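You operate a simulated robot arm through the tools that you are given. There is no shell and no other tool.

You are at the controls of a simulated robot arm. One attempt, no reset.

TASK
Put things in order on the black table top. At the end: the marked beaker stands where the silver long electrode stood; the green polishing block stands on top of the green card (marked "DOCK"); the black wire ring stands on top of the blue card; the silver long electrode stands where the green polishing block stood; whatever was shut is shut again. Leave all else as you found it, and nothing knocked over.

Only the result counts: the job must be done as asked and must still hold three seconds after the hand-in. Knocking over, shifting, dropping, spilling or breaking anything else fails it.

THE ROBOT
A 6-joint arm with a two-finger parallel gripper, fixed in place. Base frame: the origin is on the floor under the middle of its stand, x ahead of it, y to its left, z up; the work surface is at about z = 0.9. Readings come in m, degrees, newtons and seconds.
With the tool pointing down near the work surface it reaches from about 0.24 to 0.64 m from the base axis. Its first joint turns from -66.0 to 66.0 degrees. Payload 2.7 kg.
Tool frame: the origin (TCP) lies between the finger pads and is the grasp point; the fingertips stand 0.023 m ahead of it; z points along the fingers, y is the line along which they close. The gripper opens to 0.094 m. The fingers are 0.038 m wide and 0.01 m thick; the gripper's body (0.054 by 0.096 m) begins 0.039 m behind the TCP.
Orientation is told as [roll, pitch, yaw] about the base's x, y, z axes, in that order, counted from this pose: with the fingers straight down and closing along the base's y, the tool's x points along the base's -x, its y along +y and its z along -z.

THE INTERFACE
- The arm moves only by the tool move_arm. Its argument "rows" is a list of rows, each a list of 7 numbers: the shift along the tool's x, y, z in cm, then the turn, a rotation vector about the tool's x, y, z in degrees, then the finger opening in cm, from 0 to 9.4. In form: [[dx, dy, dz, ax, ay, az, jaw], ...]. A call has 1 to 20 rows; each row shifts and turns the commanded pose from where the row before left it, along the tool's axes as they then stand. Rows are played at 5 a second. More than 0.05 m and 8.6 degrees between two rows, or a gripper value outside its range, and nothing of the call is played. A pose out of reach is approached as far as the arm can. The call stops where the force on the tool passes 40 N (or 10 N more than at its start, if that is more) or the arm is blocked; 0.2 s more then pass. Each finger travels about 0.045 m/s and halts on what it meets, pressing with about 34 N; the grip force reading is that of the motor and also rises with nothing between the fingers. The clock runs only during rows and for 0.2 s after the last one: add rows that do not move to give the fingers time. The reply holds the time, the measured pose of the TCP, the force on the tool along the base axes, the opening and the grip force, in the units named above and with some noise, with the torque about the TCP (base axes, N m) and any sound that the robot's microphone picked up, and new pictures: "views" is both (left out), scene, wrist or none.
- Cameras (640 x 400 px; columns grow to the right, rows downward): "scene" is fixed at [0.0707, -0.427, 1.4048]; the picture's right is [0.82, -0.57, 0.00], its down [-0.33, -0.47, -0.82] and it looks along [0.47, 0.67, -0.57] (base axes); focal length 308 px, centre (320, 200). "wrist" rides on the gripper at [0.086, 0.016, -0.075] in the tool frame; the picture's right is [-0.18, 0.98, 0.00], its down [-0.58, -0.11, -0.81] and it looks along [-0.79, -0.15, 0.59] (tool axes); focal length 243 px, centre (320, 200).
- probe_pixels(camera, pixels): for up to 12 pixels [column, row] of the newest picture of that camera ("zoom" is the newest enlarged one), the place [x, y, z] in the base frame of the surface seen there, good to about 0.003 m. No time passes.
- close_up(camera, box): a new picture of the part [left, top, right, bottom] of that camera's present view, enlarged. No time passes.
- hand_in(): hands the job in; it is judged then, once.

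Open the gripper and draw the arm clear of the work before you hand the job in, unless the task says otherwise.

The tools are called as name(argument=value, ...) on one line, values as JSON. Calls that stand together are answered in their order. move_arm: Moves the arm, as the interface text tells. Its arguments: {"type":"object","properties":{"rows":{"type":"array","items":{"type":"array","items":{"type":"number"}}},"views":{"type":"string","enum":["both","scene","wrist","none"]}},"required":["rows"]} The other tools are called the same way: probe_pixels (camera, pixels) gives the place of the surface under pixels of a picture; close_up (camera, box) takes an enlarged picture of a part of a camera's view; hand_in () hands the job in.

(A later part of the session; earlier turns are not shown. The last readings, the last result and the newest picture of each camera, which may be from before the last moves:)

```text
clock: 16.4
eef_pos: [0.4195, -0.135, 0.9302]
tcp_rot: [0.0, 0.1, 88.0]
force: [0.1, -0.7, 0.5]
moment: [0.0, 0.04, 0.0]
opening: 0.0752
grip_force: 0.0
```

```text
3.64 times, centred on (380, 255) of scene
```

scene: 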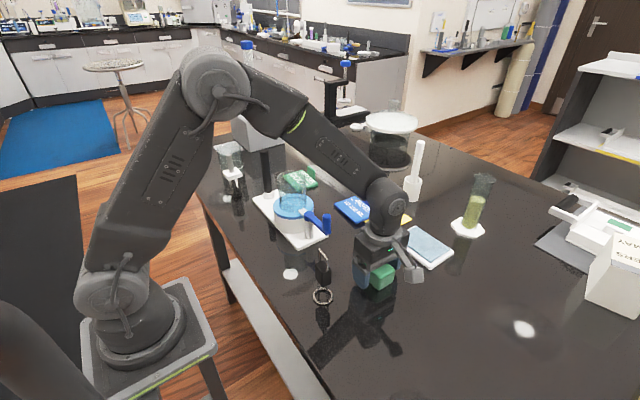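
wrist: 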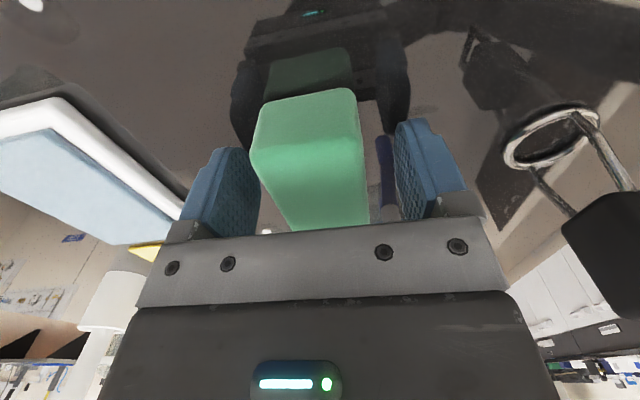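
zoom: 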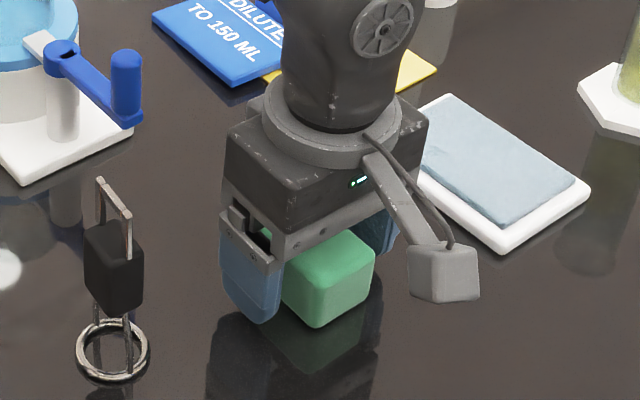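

The block is between the fingers, centred. I close on it and hold.

move_arm(rows=[[0, 0, 0, 0, 0, 0, 5.5], [0, 0, 0, 0, 0, 0, 3.5], [0, 0, 0, 0, 0, 0, 3.5], [0, 0, 0, 0, 0, 0, 3.5], [0, 0, 0, 0, 0, 0, 3.5]], views="scene")

```text
clock: 17.6
eef_pos: [0.4191, -0.1354, 0.9316]
tcp_rot: [0.0, 0.1, 88.0]
force: [0.1, -0.2, -0.5]
moment: [0.02, 0.01, -0.02]
opening: 0.0442
grip_force: 34.5
```

scene: 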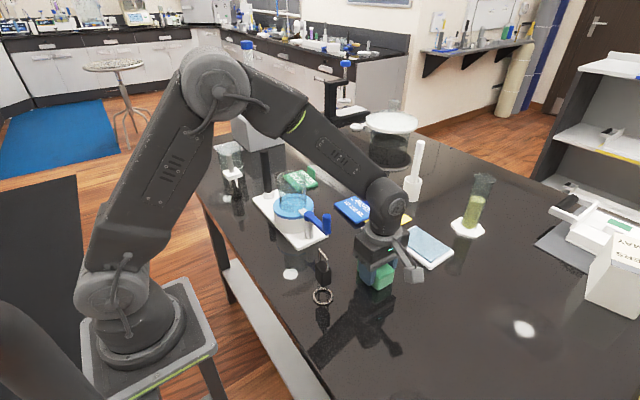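

The block is gripped (opening 0.0442, force 34.5). I lift straight up and carry it at z≈1.12 toward above the DOCK card near (0.485,0.28).

move_arm(rows=[[0, 0, -2, 0, 0, 0, 3.5], [0, 0, -4.5, 0, 0, 0, 3.5], [0, 0, -4.5, 0, 0, 0, 3.5], [0, 0, -4.5, 0, 0, 0, 3.5], [0, 0, -3.5, 0, 0, 0, 3.5], [-4.64, -0.57, 0, 0, 0, 0, 3.5], [-4.64, -0.57, 0, 0, 0, 0, 3.5], [-4.64, -0.57, 0, 0, 0, 0, 3.5], [-4.64, -0.57, 0, 0, 0, 0, 3.5], [-4.64, -0.57, 0, 0, 0, 0, 3.5], [-4.64, -0.57, 0, 0, 0, 0, 3.5], [-4.64, -0.57, 0, 0, 0, 0, 3.5], [-4.64, -0.57, 0, 0, 0, 0, 3.5], [-4.64, -0.57, 0, 0, 0, 1.7, 3.5], [0, 0, 0, 0, 0, 0, 3.5]])

close_up(camera="wrist", box=[200, 0, 440, 150])

close_up(camera="scene", box=[240, 100, 360, 200])

```text
clock: 20.8
eef_pos: [0.485, 0.2831, 1.1205]
tcp_rot: [-0.1, 0.0, 86.3]
force: [0.4, 0.6, -0.6]
moment: [0.02, 0.0, 0.01]
opening: 0.0441
grip_force: 34.1
```

scene: 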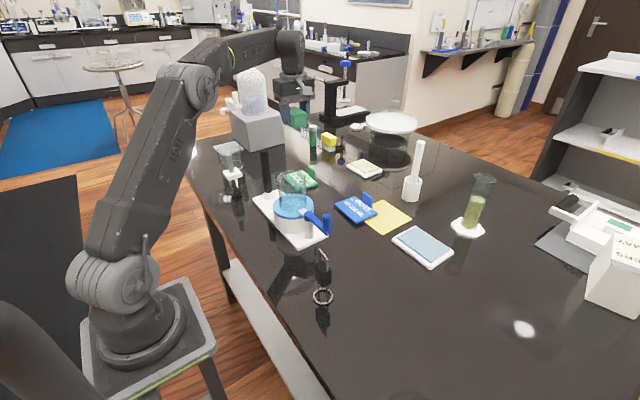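
wrist: 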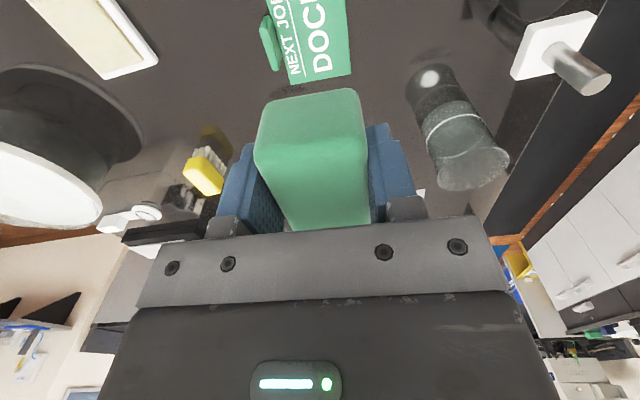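

```text
2.67 times, centred on (320, 75) of wrist
```

zoom: 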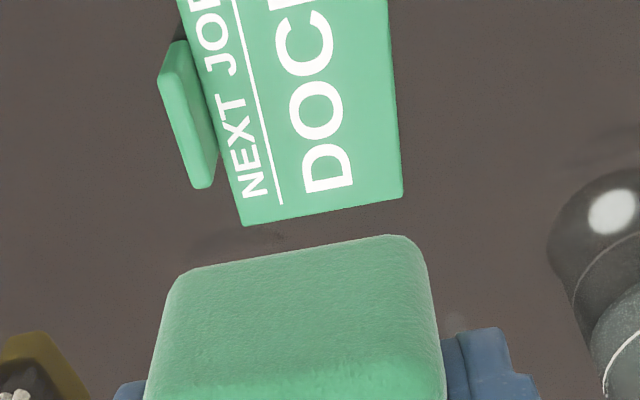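

```text
4.00 times, centred on (300, 150) of scene
```

zoom: 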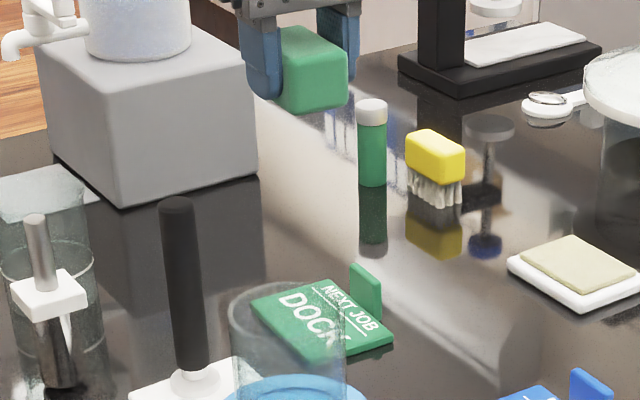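

The DOCK card's end edge is visible at wrist zoom (240,225)–(403,197). I probe the card in the wrist and scene views to fix its centre.

probe_pixels(camera="wrist", pixels=[[294, 80], [348, 71], [320, 60], [285, 40], [345, 40], [270, 45], [320, 20], [300, 30]])

close_up(camera="scene", box=[270, 155, 330, 195])

probe_pixels(camera="zoom", pixels=[[150, 205], [340, 152], [495, 285], [430, 300], [300, 345], [320, 250], [430, 140], [430, 200], [470, 240], [400, 120]])

```text
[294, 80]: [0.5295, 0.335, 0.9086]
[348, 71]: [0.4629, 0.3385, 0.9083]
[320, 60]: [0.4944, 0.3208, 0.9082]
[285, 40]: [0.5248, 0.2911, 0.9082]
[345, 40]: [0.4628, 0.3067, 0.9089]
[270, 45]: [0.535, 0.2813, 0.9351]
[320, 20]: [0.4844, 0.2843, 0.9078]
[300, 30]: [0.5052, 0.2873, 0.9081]
```

```text
10.00 times, centred on (300, 175) of scene
```

zoom: 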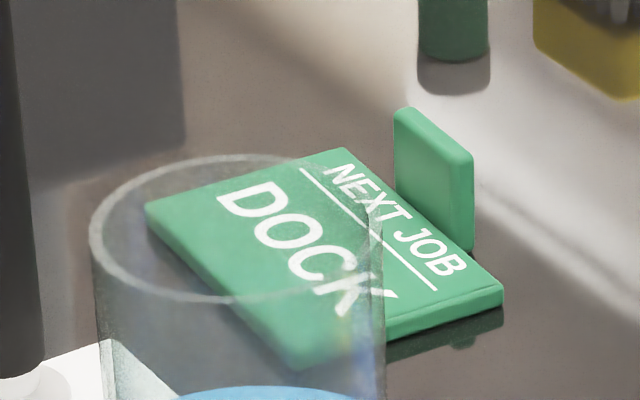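

```text
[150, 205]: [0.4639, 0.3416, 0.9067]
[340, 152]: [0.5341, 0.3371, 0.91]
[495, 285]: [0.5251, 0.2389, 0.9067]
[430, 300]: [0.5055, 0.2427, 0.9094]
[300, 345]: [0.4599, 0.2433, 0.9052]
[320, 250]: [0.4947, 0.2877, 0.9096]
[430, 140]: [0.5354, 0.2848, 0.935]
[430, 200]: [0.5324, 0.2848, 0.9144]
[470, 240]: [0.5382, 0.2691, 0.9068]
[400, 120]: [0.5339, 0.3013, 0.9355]
```

Probes put the DOCK card centre at ≈(0.4945,0.289), top 0.9085, tab face at x≈0.532. I shift to (0.487,0.289) and descend until the block is just above the card.

move_arm(rows=[[-0.61, -0.16, 4.5, 0, 0, 0, 3.5], [0, 0, 4.5, 0, 0, 0, 3.5], [0, 0, 4.5, 0, 0, 0, 3.5], [0, 0, 3.0, 0, 0, 0, 3.5], [0, 0, 0, 0, 0, 0, 3.5]])

close_up(camera="wrist", box=[200, 60, 440, 210])

close_up(camera="scene", box=[240, 110, 360, 210])

```text
clock: 22.0
eef_pos: [0.4888, 0.2876, 0.9561]
tcp_rot: [0.0, 0.0, 86.2]
force: [0.4, 0.5, -0.2]
moment: [-0.04, -0.01, 0.0]
opening: 0.0441
grip_force: 33.7
```

scene: 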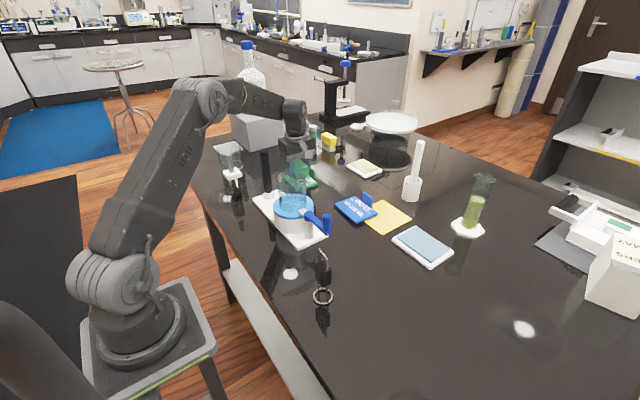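
wrist: 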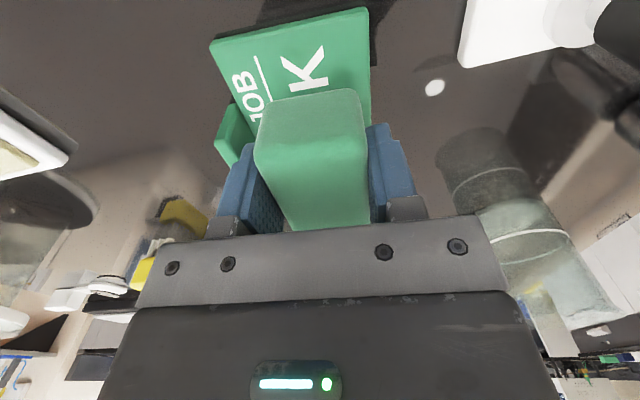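

```text
2.67 times, centred on (320, 135) of wrist
```

zoom: 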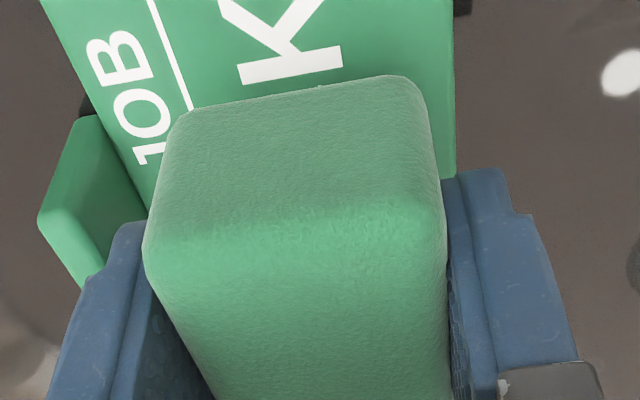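

```text
4.00 times, centred on (300, 160) of scene
```

zoom: 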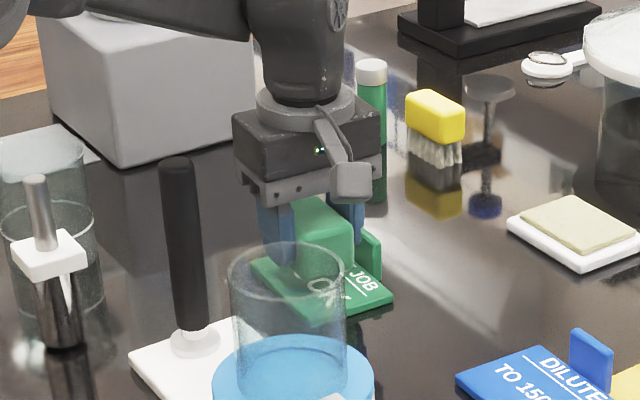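

Block is over the card with the tab outside the far finger (≈11 mm). I shift 2 mm toward the robot and lower gently to contact.

move_arm(rows=[[0, 0.2, 0.8, 0, 0, 0, 3.5], [0, 0, 0.4, 0, 0, 0, 3.5], [0, 0, 0.2, 0, 0, 0, 3.5], [0, 0, 0, 0, 0, 0, 3.5]])

close_up(camera="scene", box=[270, 140, 330, 190])

```text
clock: 23.0
eef_pos: [0.4852, 0.2869, 0.9419]
tcp_rot: [0.0, 0.0, 86.3]
force: [0.1, 0.2, -0.3]
moment: [0.0, -0.03, 0.02]
opening: 0.0439
grip_force: 34.1
```

scene: 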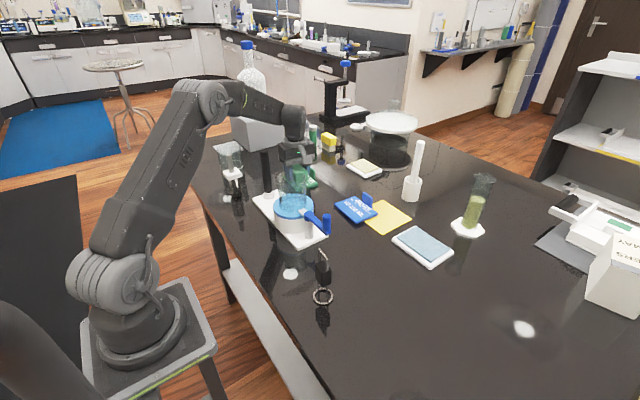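
wrist: 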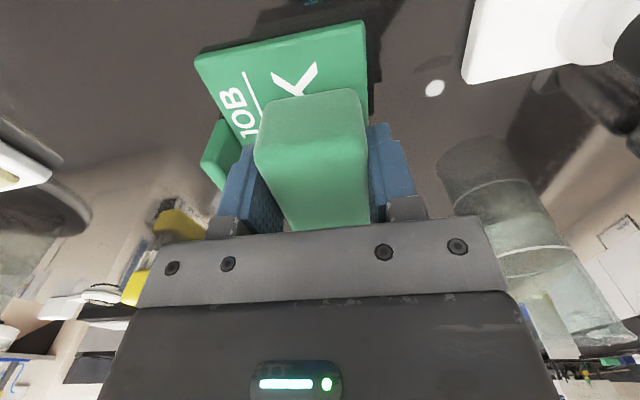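

```text
8.00 times, centred on (300, 165) of scene
```

zoom: 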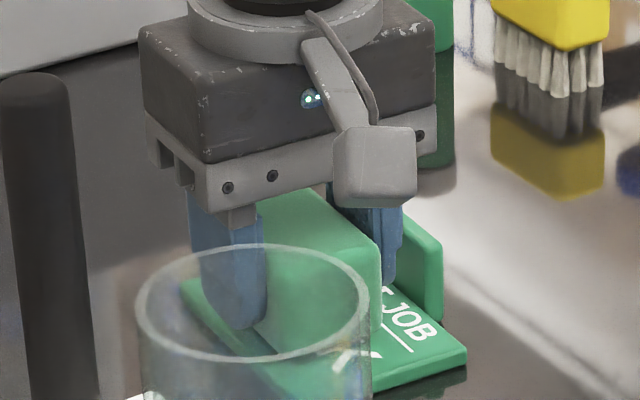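

No contact force yet at z≈0.942. I lower by 1 mm steps to feel the card.

move_arm(rows=[[0, 0, 0.1, 0, 0, 0, 3.5], [0, 0, 0.05, 0, 0, 0, 3.5], [0, 0, 0, 0, 0, 0, 3.5]], views="none")

```text
clock: 23.8
eef_pos: [0.4862, 0.2871, 0.941]
tcp_rot: [0.0, 0.0, 86.4]
force: [0.2, 0.5, -0.1]
moment: [-0.02, -0.02, 0.03]
opening: 0.0444
grip_force: 34.2
```

move_arm(rows=[[0, 0, 0.1, 0, 0, 0, 3.5], [0, 0, 0, 0, 0, 0, 3.5]], views="none")

```text
clock: 24.4
eef_pos: [0.4849, 0.2872, 0.9393]
tcp_rot: [0.0, 0.0, 86.3]
force: [0.1, 0.1, -0.8]
moment: [-0.01, 0.01, -0.01]
opening: 0.0444
grip_force: 33.5
```

move_arm(rows=[[0, 0, 0.07, 0, 0, 0, 3.5], [0, 0, 0, 0, 0, 0, 3.5]], views="none")

```text
clock: 25.0
eef_pos: [0.4864, 0.288, 0.9388]
tcp_rot: [0.0, 0.0, 86.3]
force: [0.5, -0.7, -0.1]
moment: [0.0, 0.0, 0.05]
opening: 0.0443
grip_force: 34.0
```

move_arm(rows=[[0, 0, 0.07, 0, 0, 0, 3.5], [0, 0, 0, 0, 0, 0, 3.5]], views="none")

close_up(camera="wrist", box=[200, 60, 440, 210])

close_up(camera="scene", box=[280, 155, 330, 190])

```text
clock: 25.6
eef_pos: [0.4862, 0.2866, 0.9382]
tcp_rot: [-0.1, -0.1, 86.3]
force: [-0.9, 1.1, 3.2]
moment: [0.03, 0.01, 0.02]
opening: 0.0442
grip_force: 34.4
```

```text
2.67 times, centred on (320, 135) of wrist
```

zoom: 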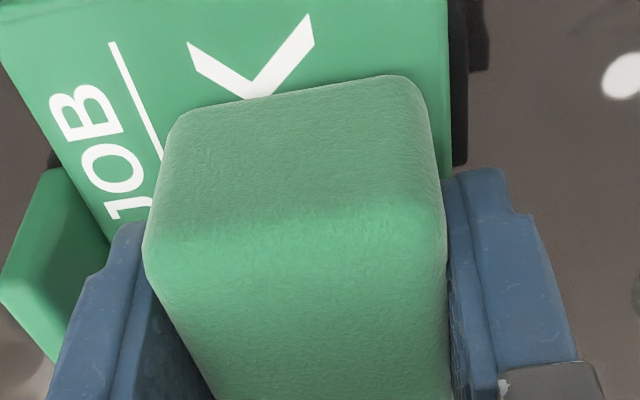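

```text
11.43 times, centred on (305, 172) of scene
```

zoom: 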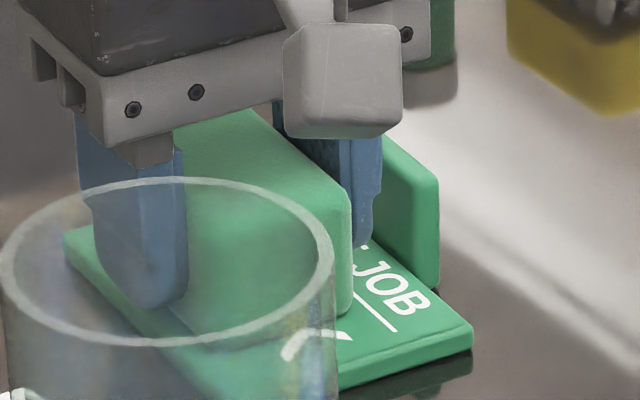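

Contact felt (Fz 3.2 N). I open gently to 5.4 cm (tab clearance kept) and rise straight up.

move_arm(rows=[[0, 0, 0, 0, 0, 0, 4.8], [0, 0, 0, 0, 0, 0, 5.4], [0, 0, 0, 0, 0, 0, 5.4], [0, 0, -1.5, 0, 0, 0, 5.4], [0, 0, -3.5, 0, 0, 0, 5.4], [0, 0, -4.5, 0, 0, 0, 5.4], [0, 0, -4.5, 0, 0, 0, 5.4], [0, 0, -4.5, 0, 0, 0, 5.4]])

close_up(camera="scene", box=[260, 140, 340, 200])

```text
clock: 27.4
eef_pos: [0.4831, 0.2876, 1.1215]
tcp_rot: [0.0, 0.0, 86.4]
force: [-0.6, -1.0, 0.1]
moment: [-0.01, -0.03, -0.02]
opening: 0.0542
grip_force: 0.0
```

scene: 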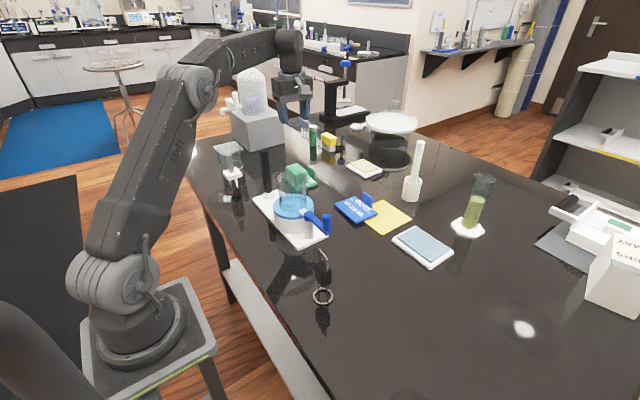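
wrist: 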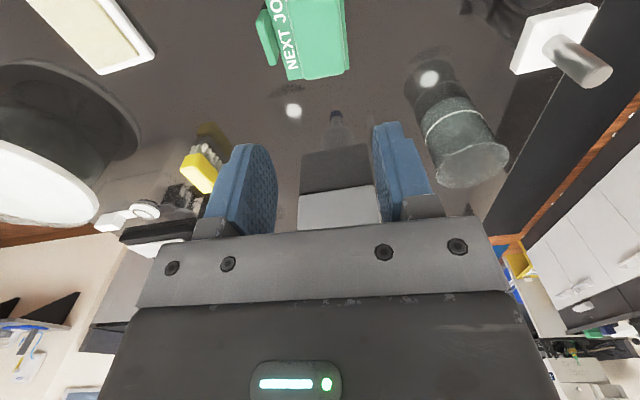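

```text
6.67 times, centred on (300, 170) of scene
```

zoom: 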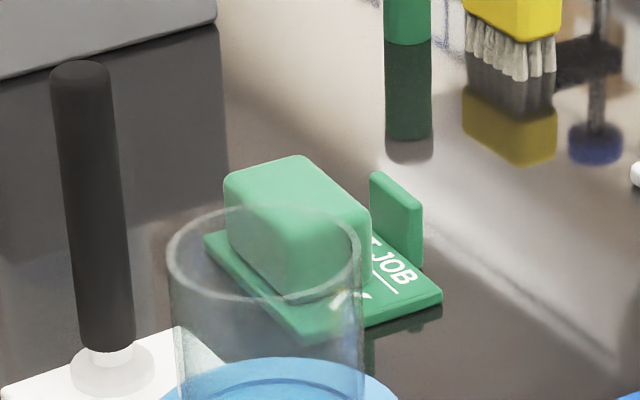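

The block stands on the DOCK card. Now the silver electrode: it shows at wrist (585,65) with its white collar; I zoom and probe it, and the marked beaker.

close_up(camera="wrist", box=[400, 0, 640, 200])

probe_pixels(camera="zoom", pixels=[[540, 145], [500, 110], [440, 145], [560, 40], [350, 30], [300, 140], [260, 230], [390, 320], [330, 200], [420, 280], [320, 270], [210, 150]])

close_up(camera="scene", box=[205, 135, 265, 205])

probe_pixels(camera="zoom", pixels=[[295, 115], [300, 160], [300, 200], [265, 215], [335, 190], [350, 225], [290, 240], [340, 235], [320, 290], [325, 330], [325, 350], [310, 300]])

```text
2.00 times, centred on (520, 100) of wrist
```

zoom: 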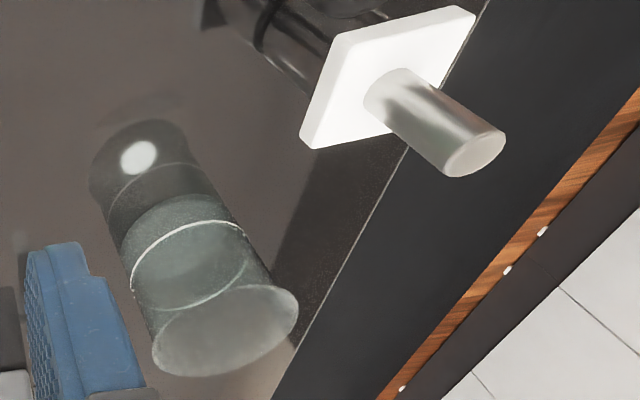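

```text
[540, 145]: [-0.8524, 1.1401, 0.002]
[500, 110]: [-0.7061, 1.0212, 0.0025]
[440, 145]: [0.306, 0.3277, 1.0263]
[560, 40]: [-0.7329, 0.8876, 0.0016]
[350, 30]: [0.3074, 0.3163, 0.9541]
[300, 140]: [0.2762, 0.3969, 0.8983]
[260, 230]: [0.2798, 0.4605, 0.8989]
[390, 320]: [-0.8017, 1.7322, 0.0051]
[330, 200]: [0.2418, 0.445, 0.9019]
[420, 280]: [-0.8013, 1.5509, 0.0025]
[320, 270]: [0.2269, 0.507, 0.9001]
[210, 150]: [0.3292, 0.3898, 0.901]
```

```text
5.71 times, centred on (235, 170) of scene
```

zoom: 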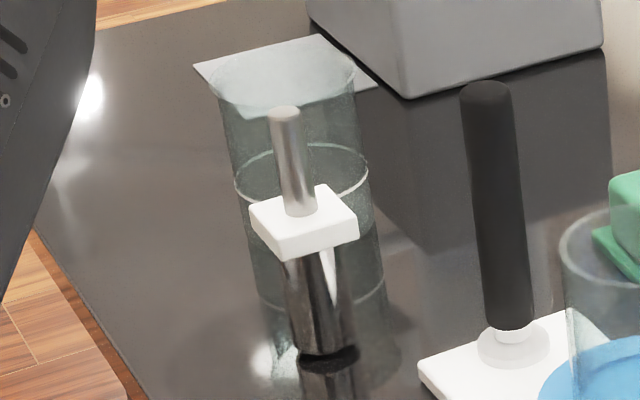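

```text
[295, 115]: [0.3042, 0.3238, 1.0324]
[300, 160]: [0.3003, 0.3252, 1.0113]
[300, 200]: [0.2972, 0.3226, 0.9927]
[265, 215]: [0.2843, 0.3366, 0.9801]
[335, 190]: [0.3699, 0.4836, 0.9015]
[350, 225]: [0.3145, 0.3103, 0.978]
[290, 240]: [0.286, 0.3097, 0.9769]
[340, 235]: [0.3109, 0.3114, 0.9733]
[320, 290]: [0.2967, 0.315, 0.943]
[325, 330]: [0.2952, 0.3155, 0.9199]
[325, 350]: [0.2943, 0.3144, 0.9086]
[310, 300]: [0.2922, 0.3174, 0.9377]
```

Electrode axis ≈(0.302,0.329), rod top z≈1.037, collar top ≈0.98; the marked beaker is ≈6.5 cm from it in direction (0.33,0.94). I hover above the electrode with yaw 70°, so the fingers close across that line.

move_arm(rows=[[-0.74, 4.56, -0.3, 0, 0, 0, 4.4], [-0.74, 4.56, 0, 0, 0, 0, 4.4], [-0.74, 4.56, 0, 0, 0, 0, 4.4], [-0.74, 4.56, 0, 0, 0, 0, 4.4], [0, 0, 0, 0, 0, 8.2, 4.4], [0, 0, 0, 0, 0, 8.2, 4.4], [0, 0, 0, 0, 0, 0, 4.4]])

close_up(camera="wrist", box=[200, 0, 440, 200])

close_up(camera="scene", box=[180, 80, 300, 200])

```text
clock: 29.0
eef_pos: [0.3054, 0.3299, 1.1268]
tcp_rot: [0.0, 0.0, 69.9]
force: [0.6, -0.5, -0.5]
moment: [0.02, -0.02, 0.01]
opening: 0.0442
grip_force: 0.1
```

scene: 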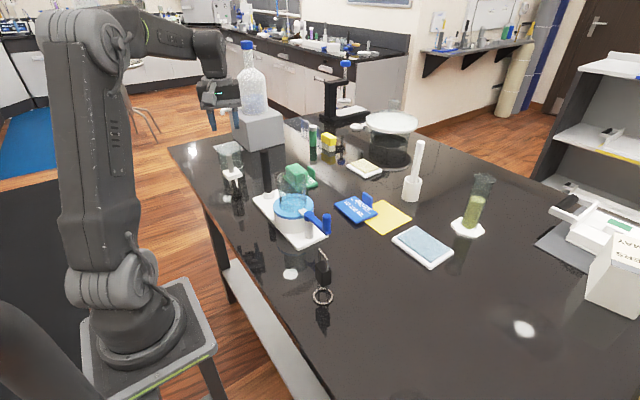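
wrist: 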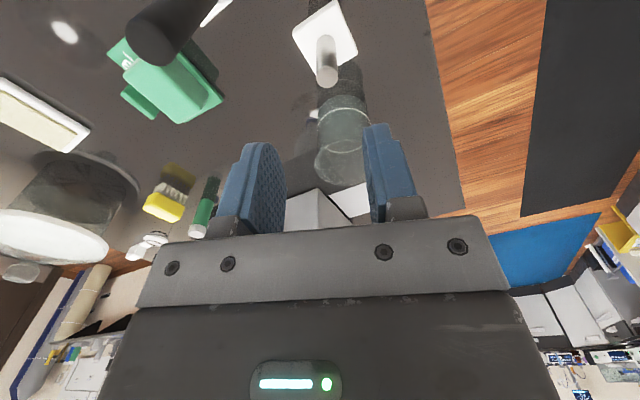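

```text
2.00 times, centred on (320, 100) of wrist
```

zoom: 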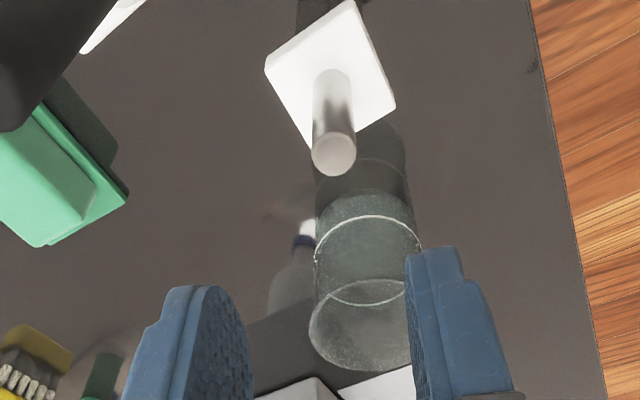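

```text
3.33 times, centred on (240, 140) of scene
```

zoom: 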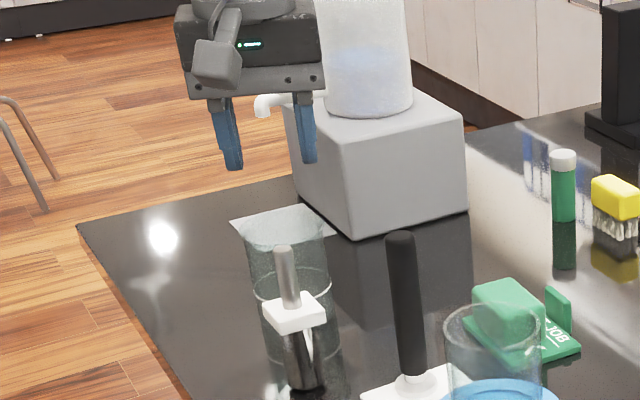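

Reflection analysis: the lower ring is the mark's mirror image, so the marked beaker really stands near (0.34,0.443) — well clear of the electrode at (0.300,0.329). I correct by (+3,+5 mm) in the tool frame and descend onto the rod.

move_arm(rows=[[0.3, 0.5, 3.5, 0, 0, 0, 4.4], [0, 0, 3.5, 0, 0, 0, 4.4], [0, 0, 0, 0, 0, 0, 4.4]])

close_up(camera="wrist", box=[200, 50, 440, 250])

close_up(camera="scene", box=[190, 110, 280, 200])

```text
clock: 29.8
eef_pos: [0.2992, 0.3288, 1.0548]
tcp_rot: [0.0, 0.0, 69.9]
force: [0.7, 0.1, 0.0]
moment: [0.02, -0.01, 0.0]
opening: 0.0441
grip_force: 0.1
```

scene: 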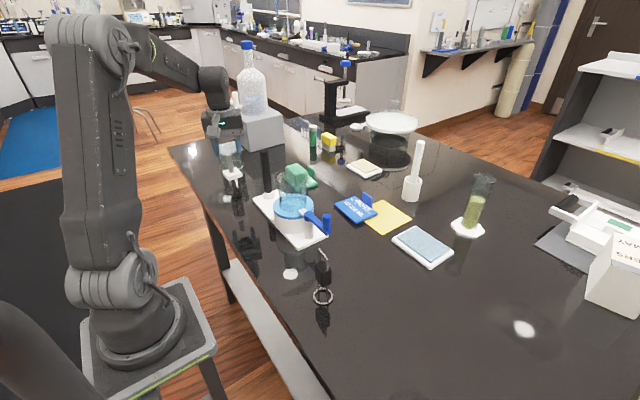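
wrist: 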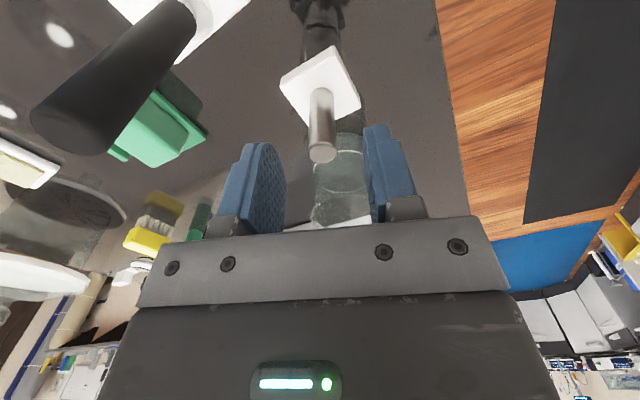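

```text
2.00 times, centred on (320, 150) of wrist
```

zoom: 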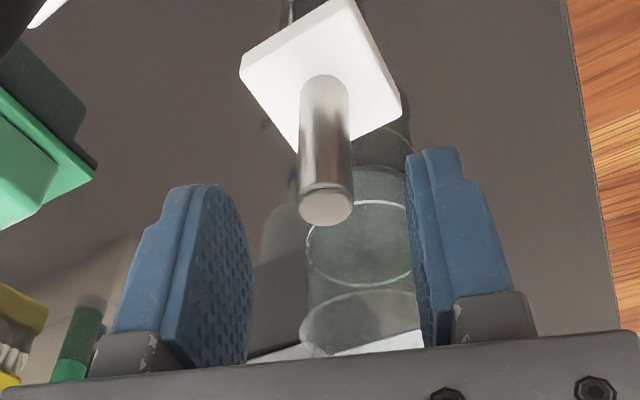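

```text
4.44 times, centred on (235, 155) of scene
```

zoom: 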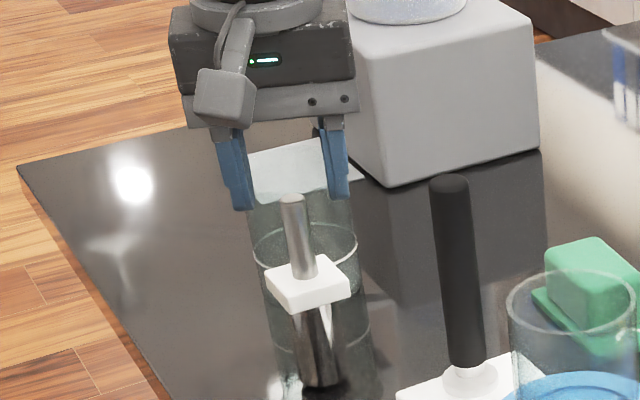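

The rod top (wrist zoom (327,207)) is centred within ~2 mm. I descend 4.2 cm and close on the rod.

move_arm(rows=[[0.1, 0.15, 2.2, 0, 0, 0, 4.4], [0, 0, 2.0, 0, 0, 0, 4.4], [0, 0, 0, 0, 0, 0, 4.4], [0, 0, 0, 0, 0, 0, 2.5], [0, 0, 0, 0, 0, 0, 1.0], [0, 0, 0, 0, 0, 0, 0.8], [0, 0, 0, 0, 0, 0, 0.8], [0, 0, 0, 0, 0, 0, 0.8]])

close_up(camera="scene", box=[190, 110, 280, 200])

```text
clock: 31.6
eef_pos: [0.2985, 0.3265, 1.0133]
tcp_rot: [-0.1, 0.0, 69.8]
force: [-0.1, -0.2, 0.0]
moment: [-0.06, -0.13, -0.04]
opening: 0.0153
grip_force: 33.9
```

scene: 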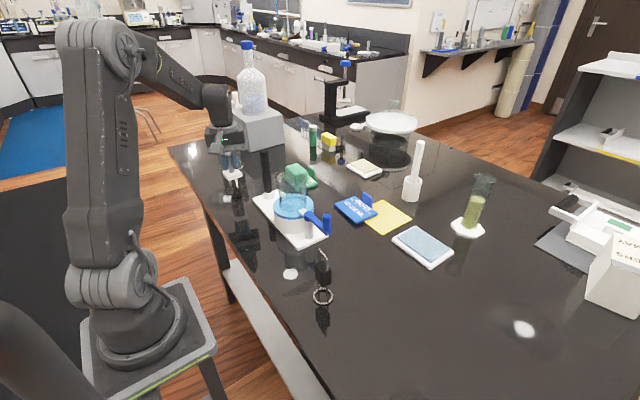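
wrist: 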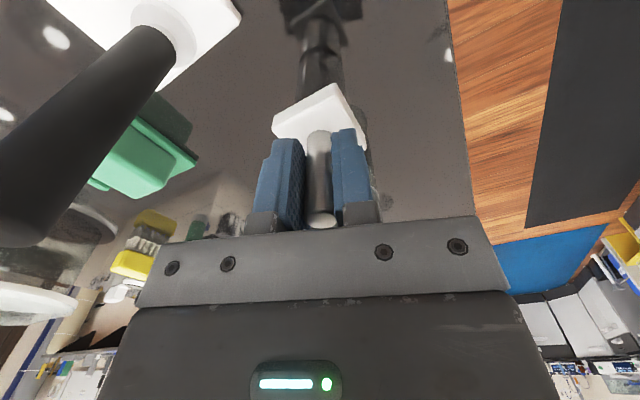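

```text
4.44 times, centred on (235, 155) of scene
```

zoom: 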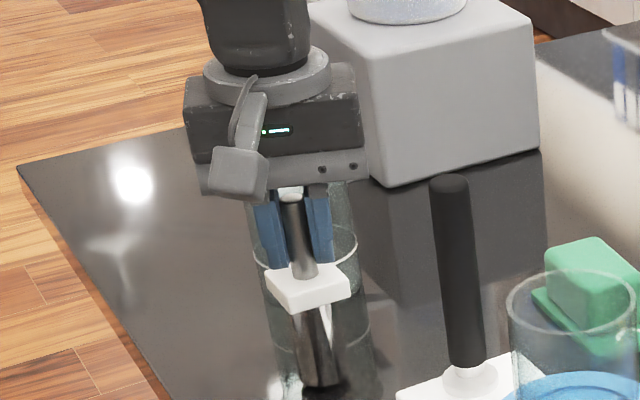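

The rod is held (opening 0.0153). Electrode base was at ≈(0.298,0.3275). I lift it 20 cm and carry it high over the station to above the block's old place (0.419,−0.134).

move_arm(rows=[[0, 0, -1.5, 0, 0, 0, 0.8], [0, 0, -4.5, 0, 0, 0, 0.8], [0, 0, -4.7, 0, 0, 0, 0.8], [0, 0, -4.7, 0, 0, 0, 0.8], [0, 0, -4.5, 0, 0, 0, 0.8], [3.92, -2.72, 0, 0, 0, 0, 0.8], [3.92, -2.72, 0, 0, 0, 0, 0.8], [3.92, -2.72, 0, 0, 0, 0, 0.8], [3.92, -2.72, 0, 0, 0, 0, 0.8], [3.92, -2.72, 0, 0, 0, 0, 0.8], [3.92, -2.72, 0, 0, 0, 0, 0.8], [3.92, -2.72, 0, 0, 0, 0, 0.8], [3.92, -2.72, 0, 0, 0, 0, 0.8], [3.92, -2.72, 0, 0, 0, 0, 0.8], [3.92, -2.72, 0, 0, 0, 0, 0.8]])

close_up(camera="scene", box=[190, 110, 310, 210])

```text
clock: 34.8
eef_pos: [0.4177, -0.1344, 1.2136]
tcp_rot: [0.0, 0.0, 70.0]
force: [-0.3, -1.1, -2.4]
moment: [-0.05, -0.01, 0.0]
opening: 0.0154
grip_force: 34.1
```

scene: 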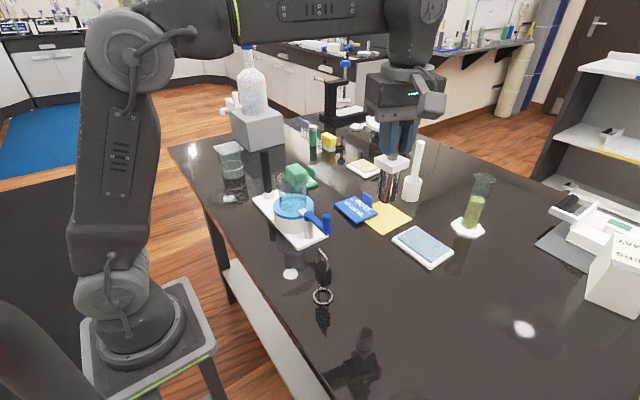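
wrist: 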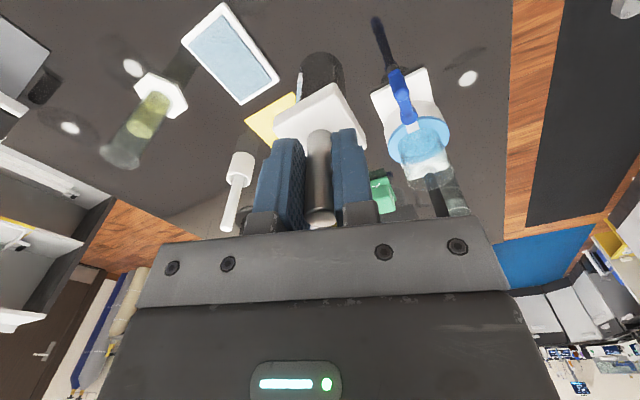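

```text
4.00 times, centred on (250, 160) of scene
```

zoom: 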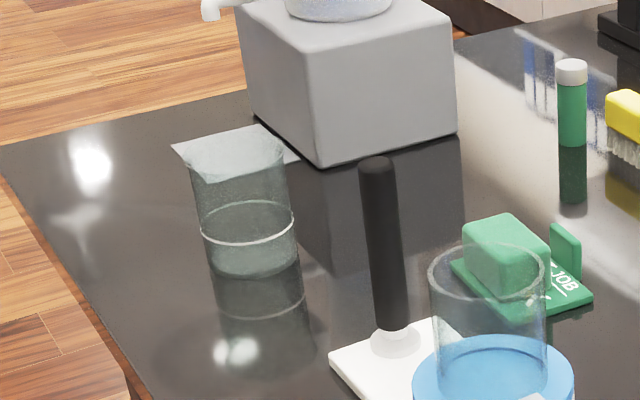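

The electrode hangs over the block's old spot (TCP (0.418,−0.134)), and the marked beaker with its white line is now plainly visible at scene (230,160). I lower the electrode toward the table.

move_arm(rows=[[-0.05, -0.14, 4.5, 0, 0, 0, 0.8], [0, 0, 4.5, 0, 0, 0, 0.8], [0, 0, 4.5, 0, 0, 0, 0.8], [0, 0, 4.5, 0, 0, 0, 0.8], [0, 0, 1.4, 0, 0, 0, 0.8], [0, 0, 0.2, 0, 0, 0, 0.8], [0, 0, 0, 0, 0, 0, 0.8]])

close_up(camera="scene", box=[330, 190, 450, 310])

```text
clock: 36.4
eef_pos: [0.42, -0.133, 1.017]
tcp_rot: [0.0, 0.0, 69.9]
force: [-0.6, 0.6, -3.5]
moment: [0.02, 0.08, 0.03]
opening: 0.0154
grip_force: 34.1
```

scene: 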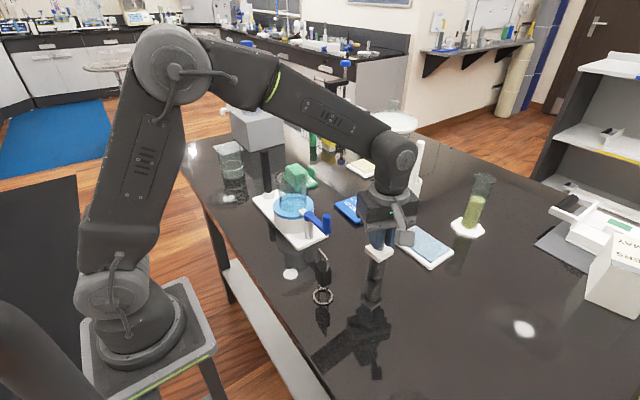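
wrist: 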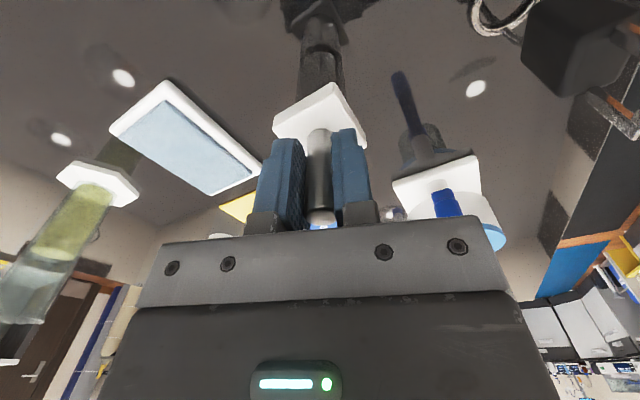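

```text
3.33 times, centred on (390, 250) of scene
```

zoom: 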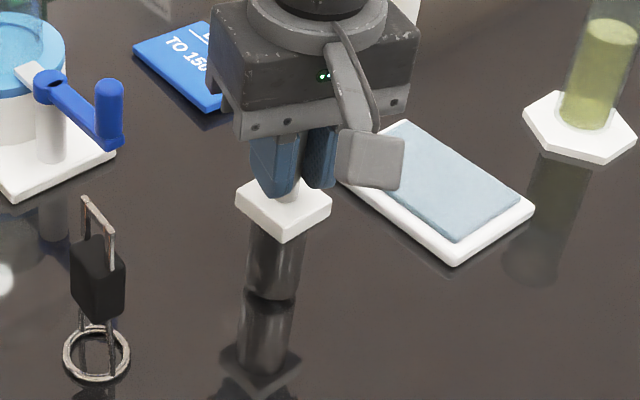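

The electrode hangs about 3 mm above the table (force −3.5 N is its weight). I lower by small steps until the load goes over to the table.

move_arm(rows=[[0, 0, 0.2, 0, 0, 0, 0.8], [0, 0, 0.1, 0, 0, 0, 0.8], [0, 0, 0, 0, 0, 0, 0.8]], views="none")

```text
clock: 37.2
eef_pos: [0.4208, -0.1345, 1.0158]
tcp_rot: [-0.1, 0.0, 69.8]
force: [-5.3, 3.2, 14.2]
moment: [0.36, 0.58, -0.01]
opening: 0.0155
grip_force: 34.2
```

Contact with 14 N; I back off 1 mm to relieve it before releasing.

move_arm(rows=[[0, 0, -0.1, 0, 0, 0, 0.8], [0, 0, 0, 0, 0, 0, 0.8]], views="none")

close_up(camera="scene", box=[350, 230, 410, 300])

```text
clock: 37.8
eef_pos: [0.4212, -0.1346, 1.0147]
tcp_rot: [0.0, 0.0, 69.9]
force: [-2.9, 2.3, 11.2]
moment: [0.32, 0.35, 0.02]
opening: 0.0154
grip_force: 33.7
```

```text
5.71 times, centred on (380, 265) of scene
```

zoom: 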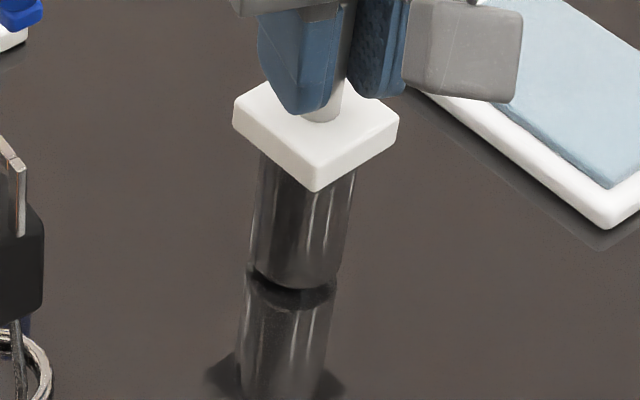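

move_arm(rows=[[0, 0, -0.1, 0, 0, 0, 0.8], [0, 0, 0, 0, 0, 0, 0.8]], views="none")

```text
clock: 38.4
eef_pos: [0.4207, -0.1342, 1.0164]
tcp_rot: [0.1, 0.0, 69.8]
force: [-0.6, -0.4, -0.5]
moment: [-0.02, -0.13, -0.01]
opening: 0.0156
grip_force: 34.1
```

Load is nearly balanced (Fz −0.5), so the electrode is resting on the table. I open slowly and check it stands.

move_arm(rows=[[0, 0, 0, 0, 0, 0, 1.8], [0, 0, 0, 0, 0, 0, 2.6], [0, 0, 0, 0, 0, 0, 4.0], [0, 0, 0, 0, 0, 0, 4.0]])

close_up(camera="scene", box=[350, 220, 410, 300])

```text
clock: 39.4
eef_pos: [0.4202, -0.1339, 1.0172]
tcp_rot: [0.0, 0.0, 69.9]
force: [0.0, -0.5, -0.7]
moment: [0.04, -0.01, 0.04]
opening: 0.04
grip_force: 0.1
```

scene: 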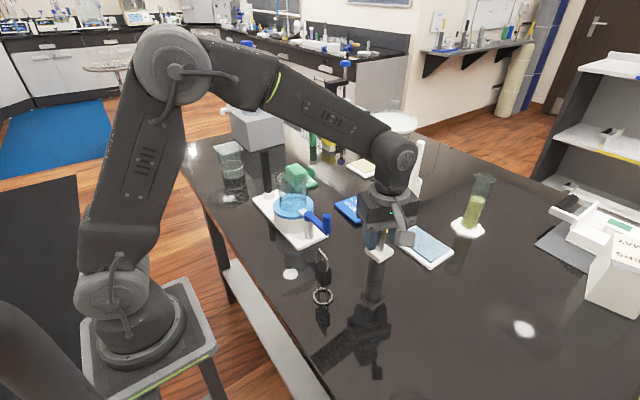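
wrist: 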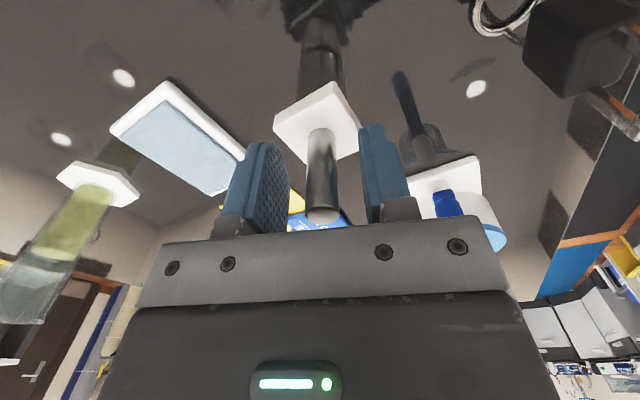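

```text
5.00 times, centred on (380, 260) of scene
```

zoom: 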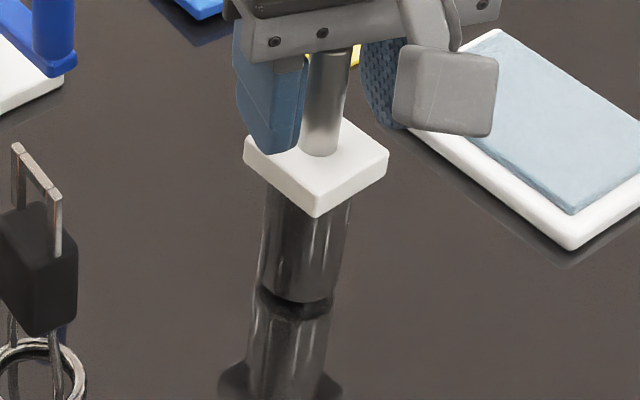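

The electrode stands upright at (0.420,−0.134). I rise clear and move above the wire ring at about (0.298,−0.112), turning to yaw ≈82°.

move_arm(rows=[[0, 0, -2.0, 0, 0, 0, 4.0], [0, 0, -4.5, 0, 0, 0, 4.0], [0, 0, -4.5, 0, 0, 0, 5.0], [0.7, 4.07, 0, 0, 0, 0, 6.0], [0.7, 4.07, 0, 0, 0, 0, 6.0], [0.7, 4.07, 0, 0, 0, 0, 6.0], [0, 0, 0, 0, 0, -6, 6.0], [0, 0, 0, 0, 0, -6, 6.0], [0, 0, 0, 0, 0, 0, 6.0]])

close_up(camera="wrist", box=[200, 0, 440, 200])

close_up(camera="scene", box=[300, 200, 420, 310])

```text
clock: 41.4
eef_pos: [0.2983, -0.1112, 1.1253]
tcp_rot: [0.0, 0.1, 82.0]
force: [0.6, 0.0, -0.3]
moment: [0.0, -0.01, 0.0]
opening: 0.0599
grip_force: 0.0
```

scene: 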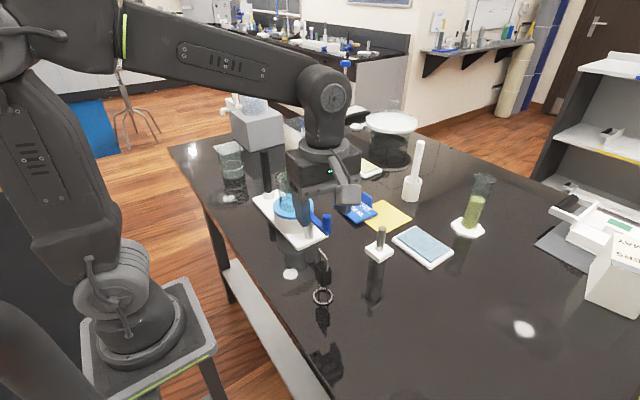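
wrist: 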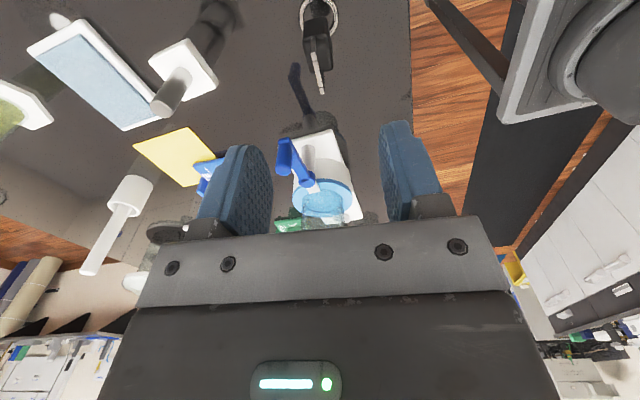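

```text
2.00 times, centred on (320, 100) of wrist
```

zoom: 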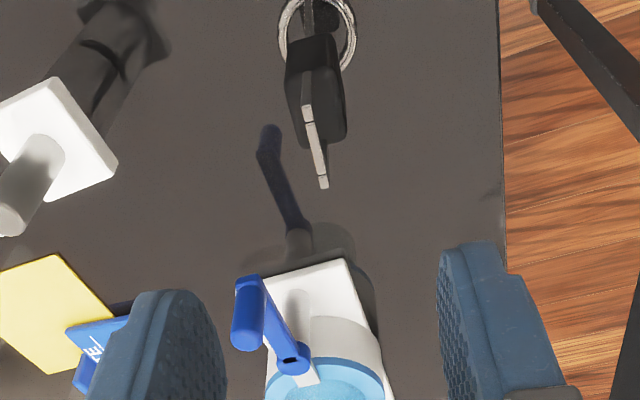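

```text
3.64 times, centred on (360, 255) of scene
```

zoom: 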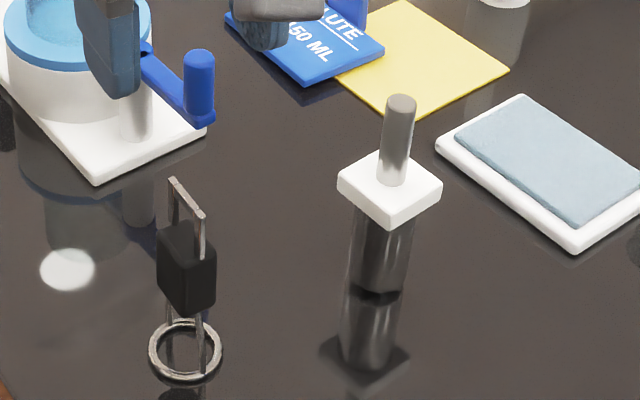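

The ring's top bar is aligned with the tool's x axis (yaw 82°) and ~2 mm off centre. The bar's height limits how deep I can go, so I zoom and probe the black grip and bar heights.

close_up(camera="scene", box=[305, 245, 341, 309])

probe_pixels(camera="zoom", pixels=[[295, 40], [338, 95], [315, 65], [300, 105], [330, 125], [320, 150], [280, 160], [320, 200], [345, 160], [310, 235], [300, 330], [265, 320]])

close_up(camera="wrist", box=[280, 0, 360, 110])

probe_pixels(camera="zoom", pixels=[[302, 210], [330, 320], [300, 130], [345, 180], [350, 240], [280, 140], [320, 180], [300, 240], [295, 30], [370, 30], [330, 100], [315, 260]])

```text
6.25 times, centred on (323, 277) of scene
```

zoom: 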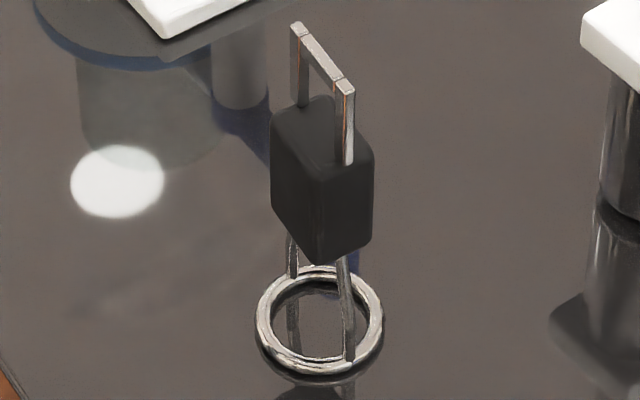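

```text
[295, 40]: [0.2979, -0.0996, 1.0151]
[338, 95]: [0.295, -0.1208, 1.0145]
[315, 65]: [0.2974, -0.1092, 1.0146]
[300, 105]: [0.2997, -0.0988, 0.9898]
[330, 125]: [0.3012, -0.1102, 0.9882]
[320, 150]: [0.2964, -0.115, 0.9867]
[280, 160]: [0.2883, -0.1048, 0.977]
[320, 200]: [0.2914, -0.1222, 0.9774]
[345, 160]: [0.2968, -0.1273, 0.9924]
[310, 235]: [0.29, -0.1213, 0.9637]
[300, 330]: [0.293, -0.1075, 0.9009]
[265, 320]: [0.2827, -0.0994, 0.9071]
```

```text
3.64 times, centred on (320, 55) of wrist
```

zoom: 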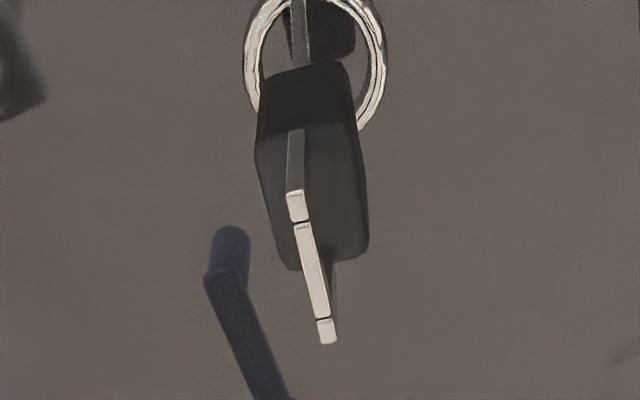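

```text
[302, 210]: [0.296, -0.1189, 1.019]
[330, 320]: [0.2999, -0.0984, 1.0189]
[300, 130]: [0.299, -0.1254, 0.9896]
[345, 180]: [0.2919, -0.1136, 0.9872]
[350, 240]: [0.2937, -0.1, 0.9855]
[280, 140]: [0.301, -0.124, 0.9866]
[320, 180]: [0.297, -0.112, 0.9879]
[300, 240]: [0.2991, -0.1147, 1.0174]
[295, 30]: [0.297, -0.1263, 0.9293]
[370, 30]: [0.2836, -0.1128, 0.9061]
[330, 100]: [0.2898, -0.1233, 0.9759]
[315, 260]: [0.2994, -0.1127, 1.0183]
```

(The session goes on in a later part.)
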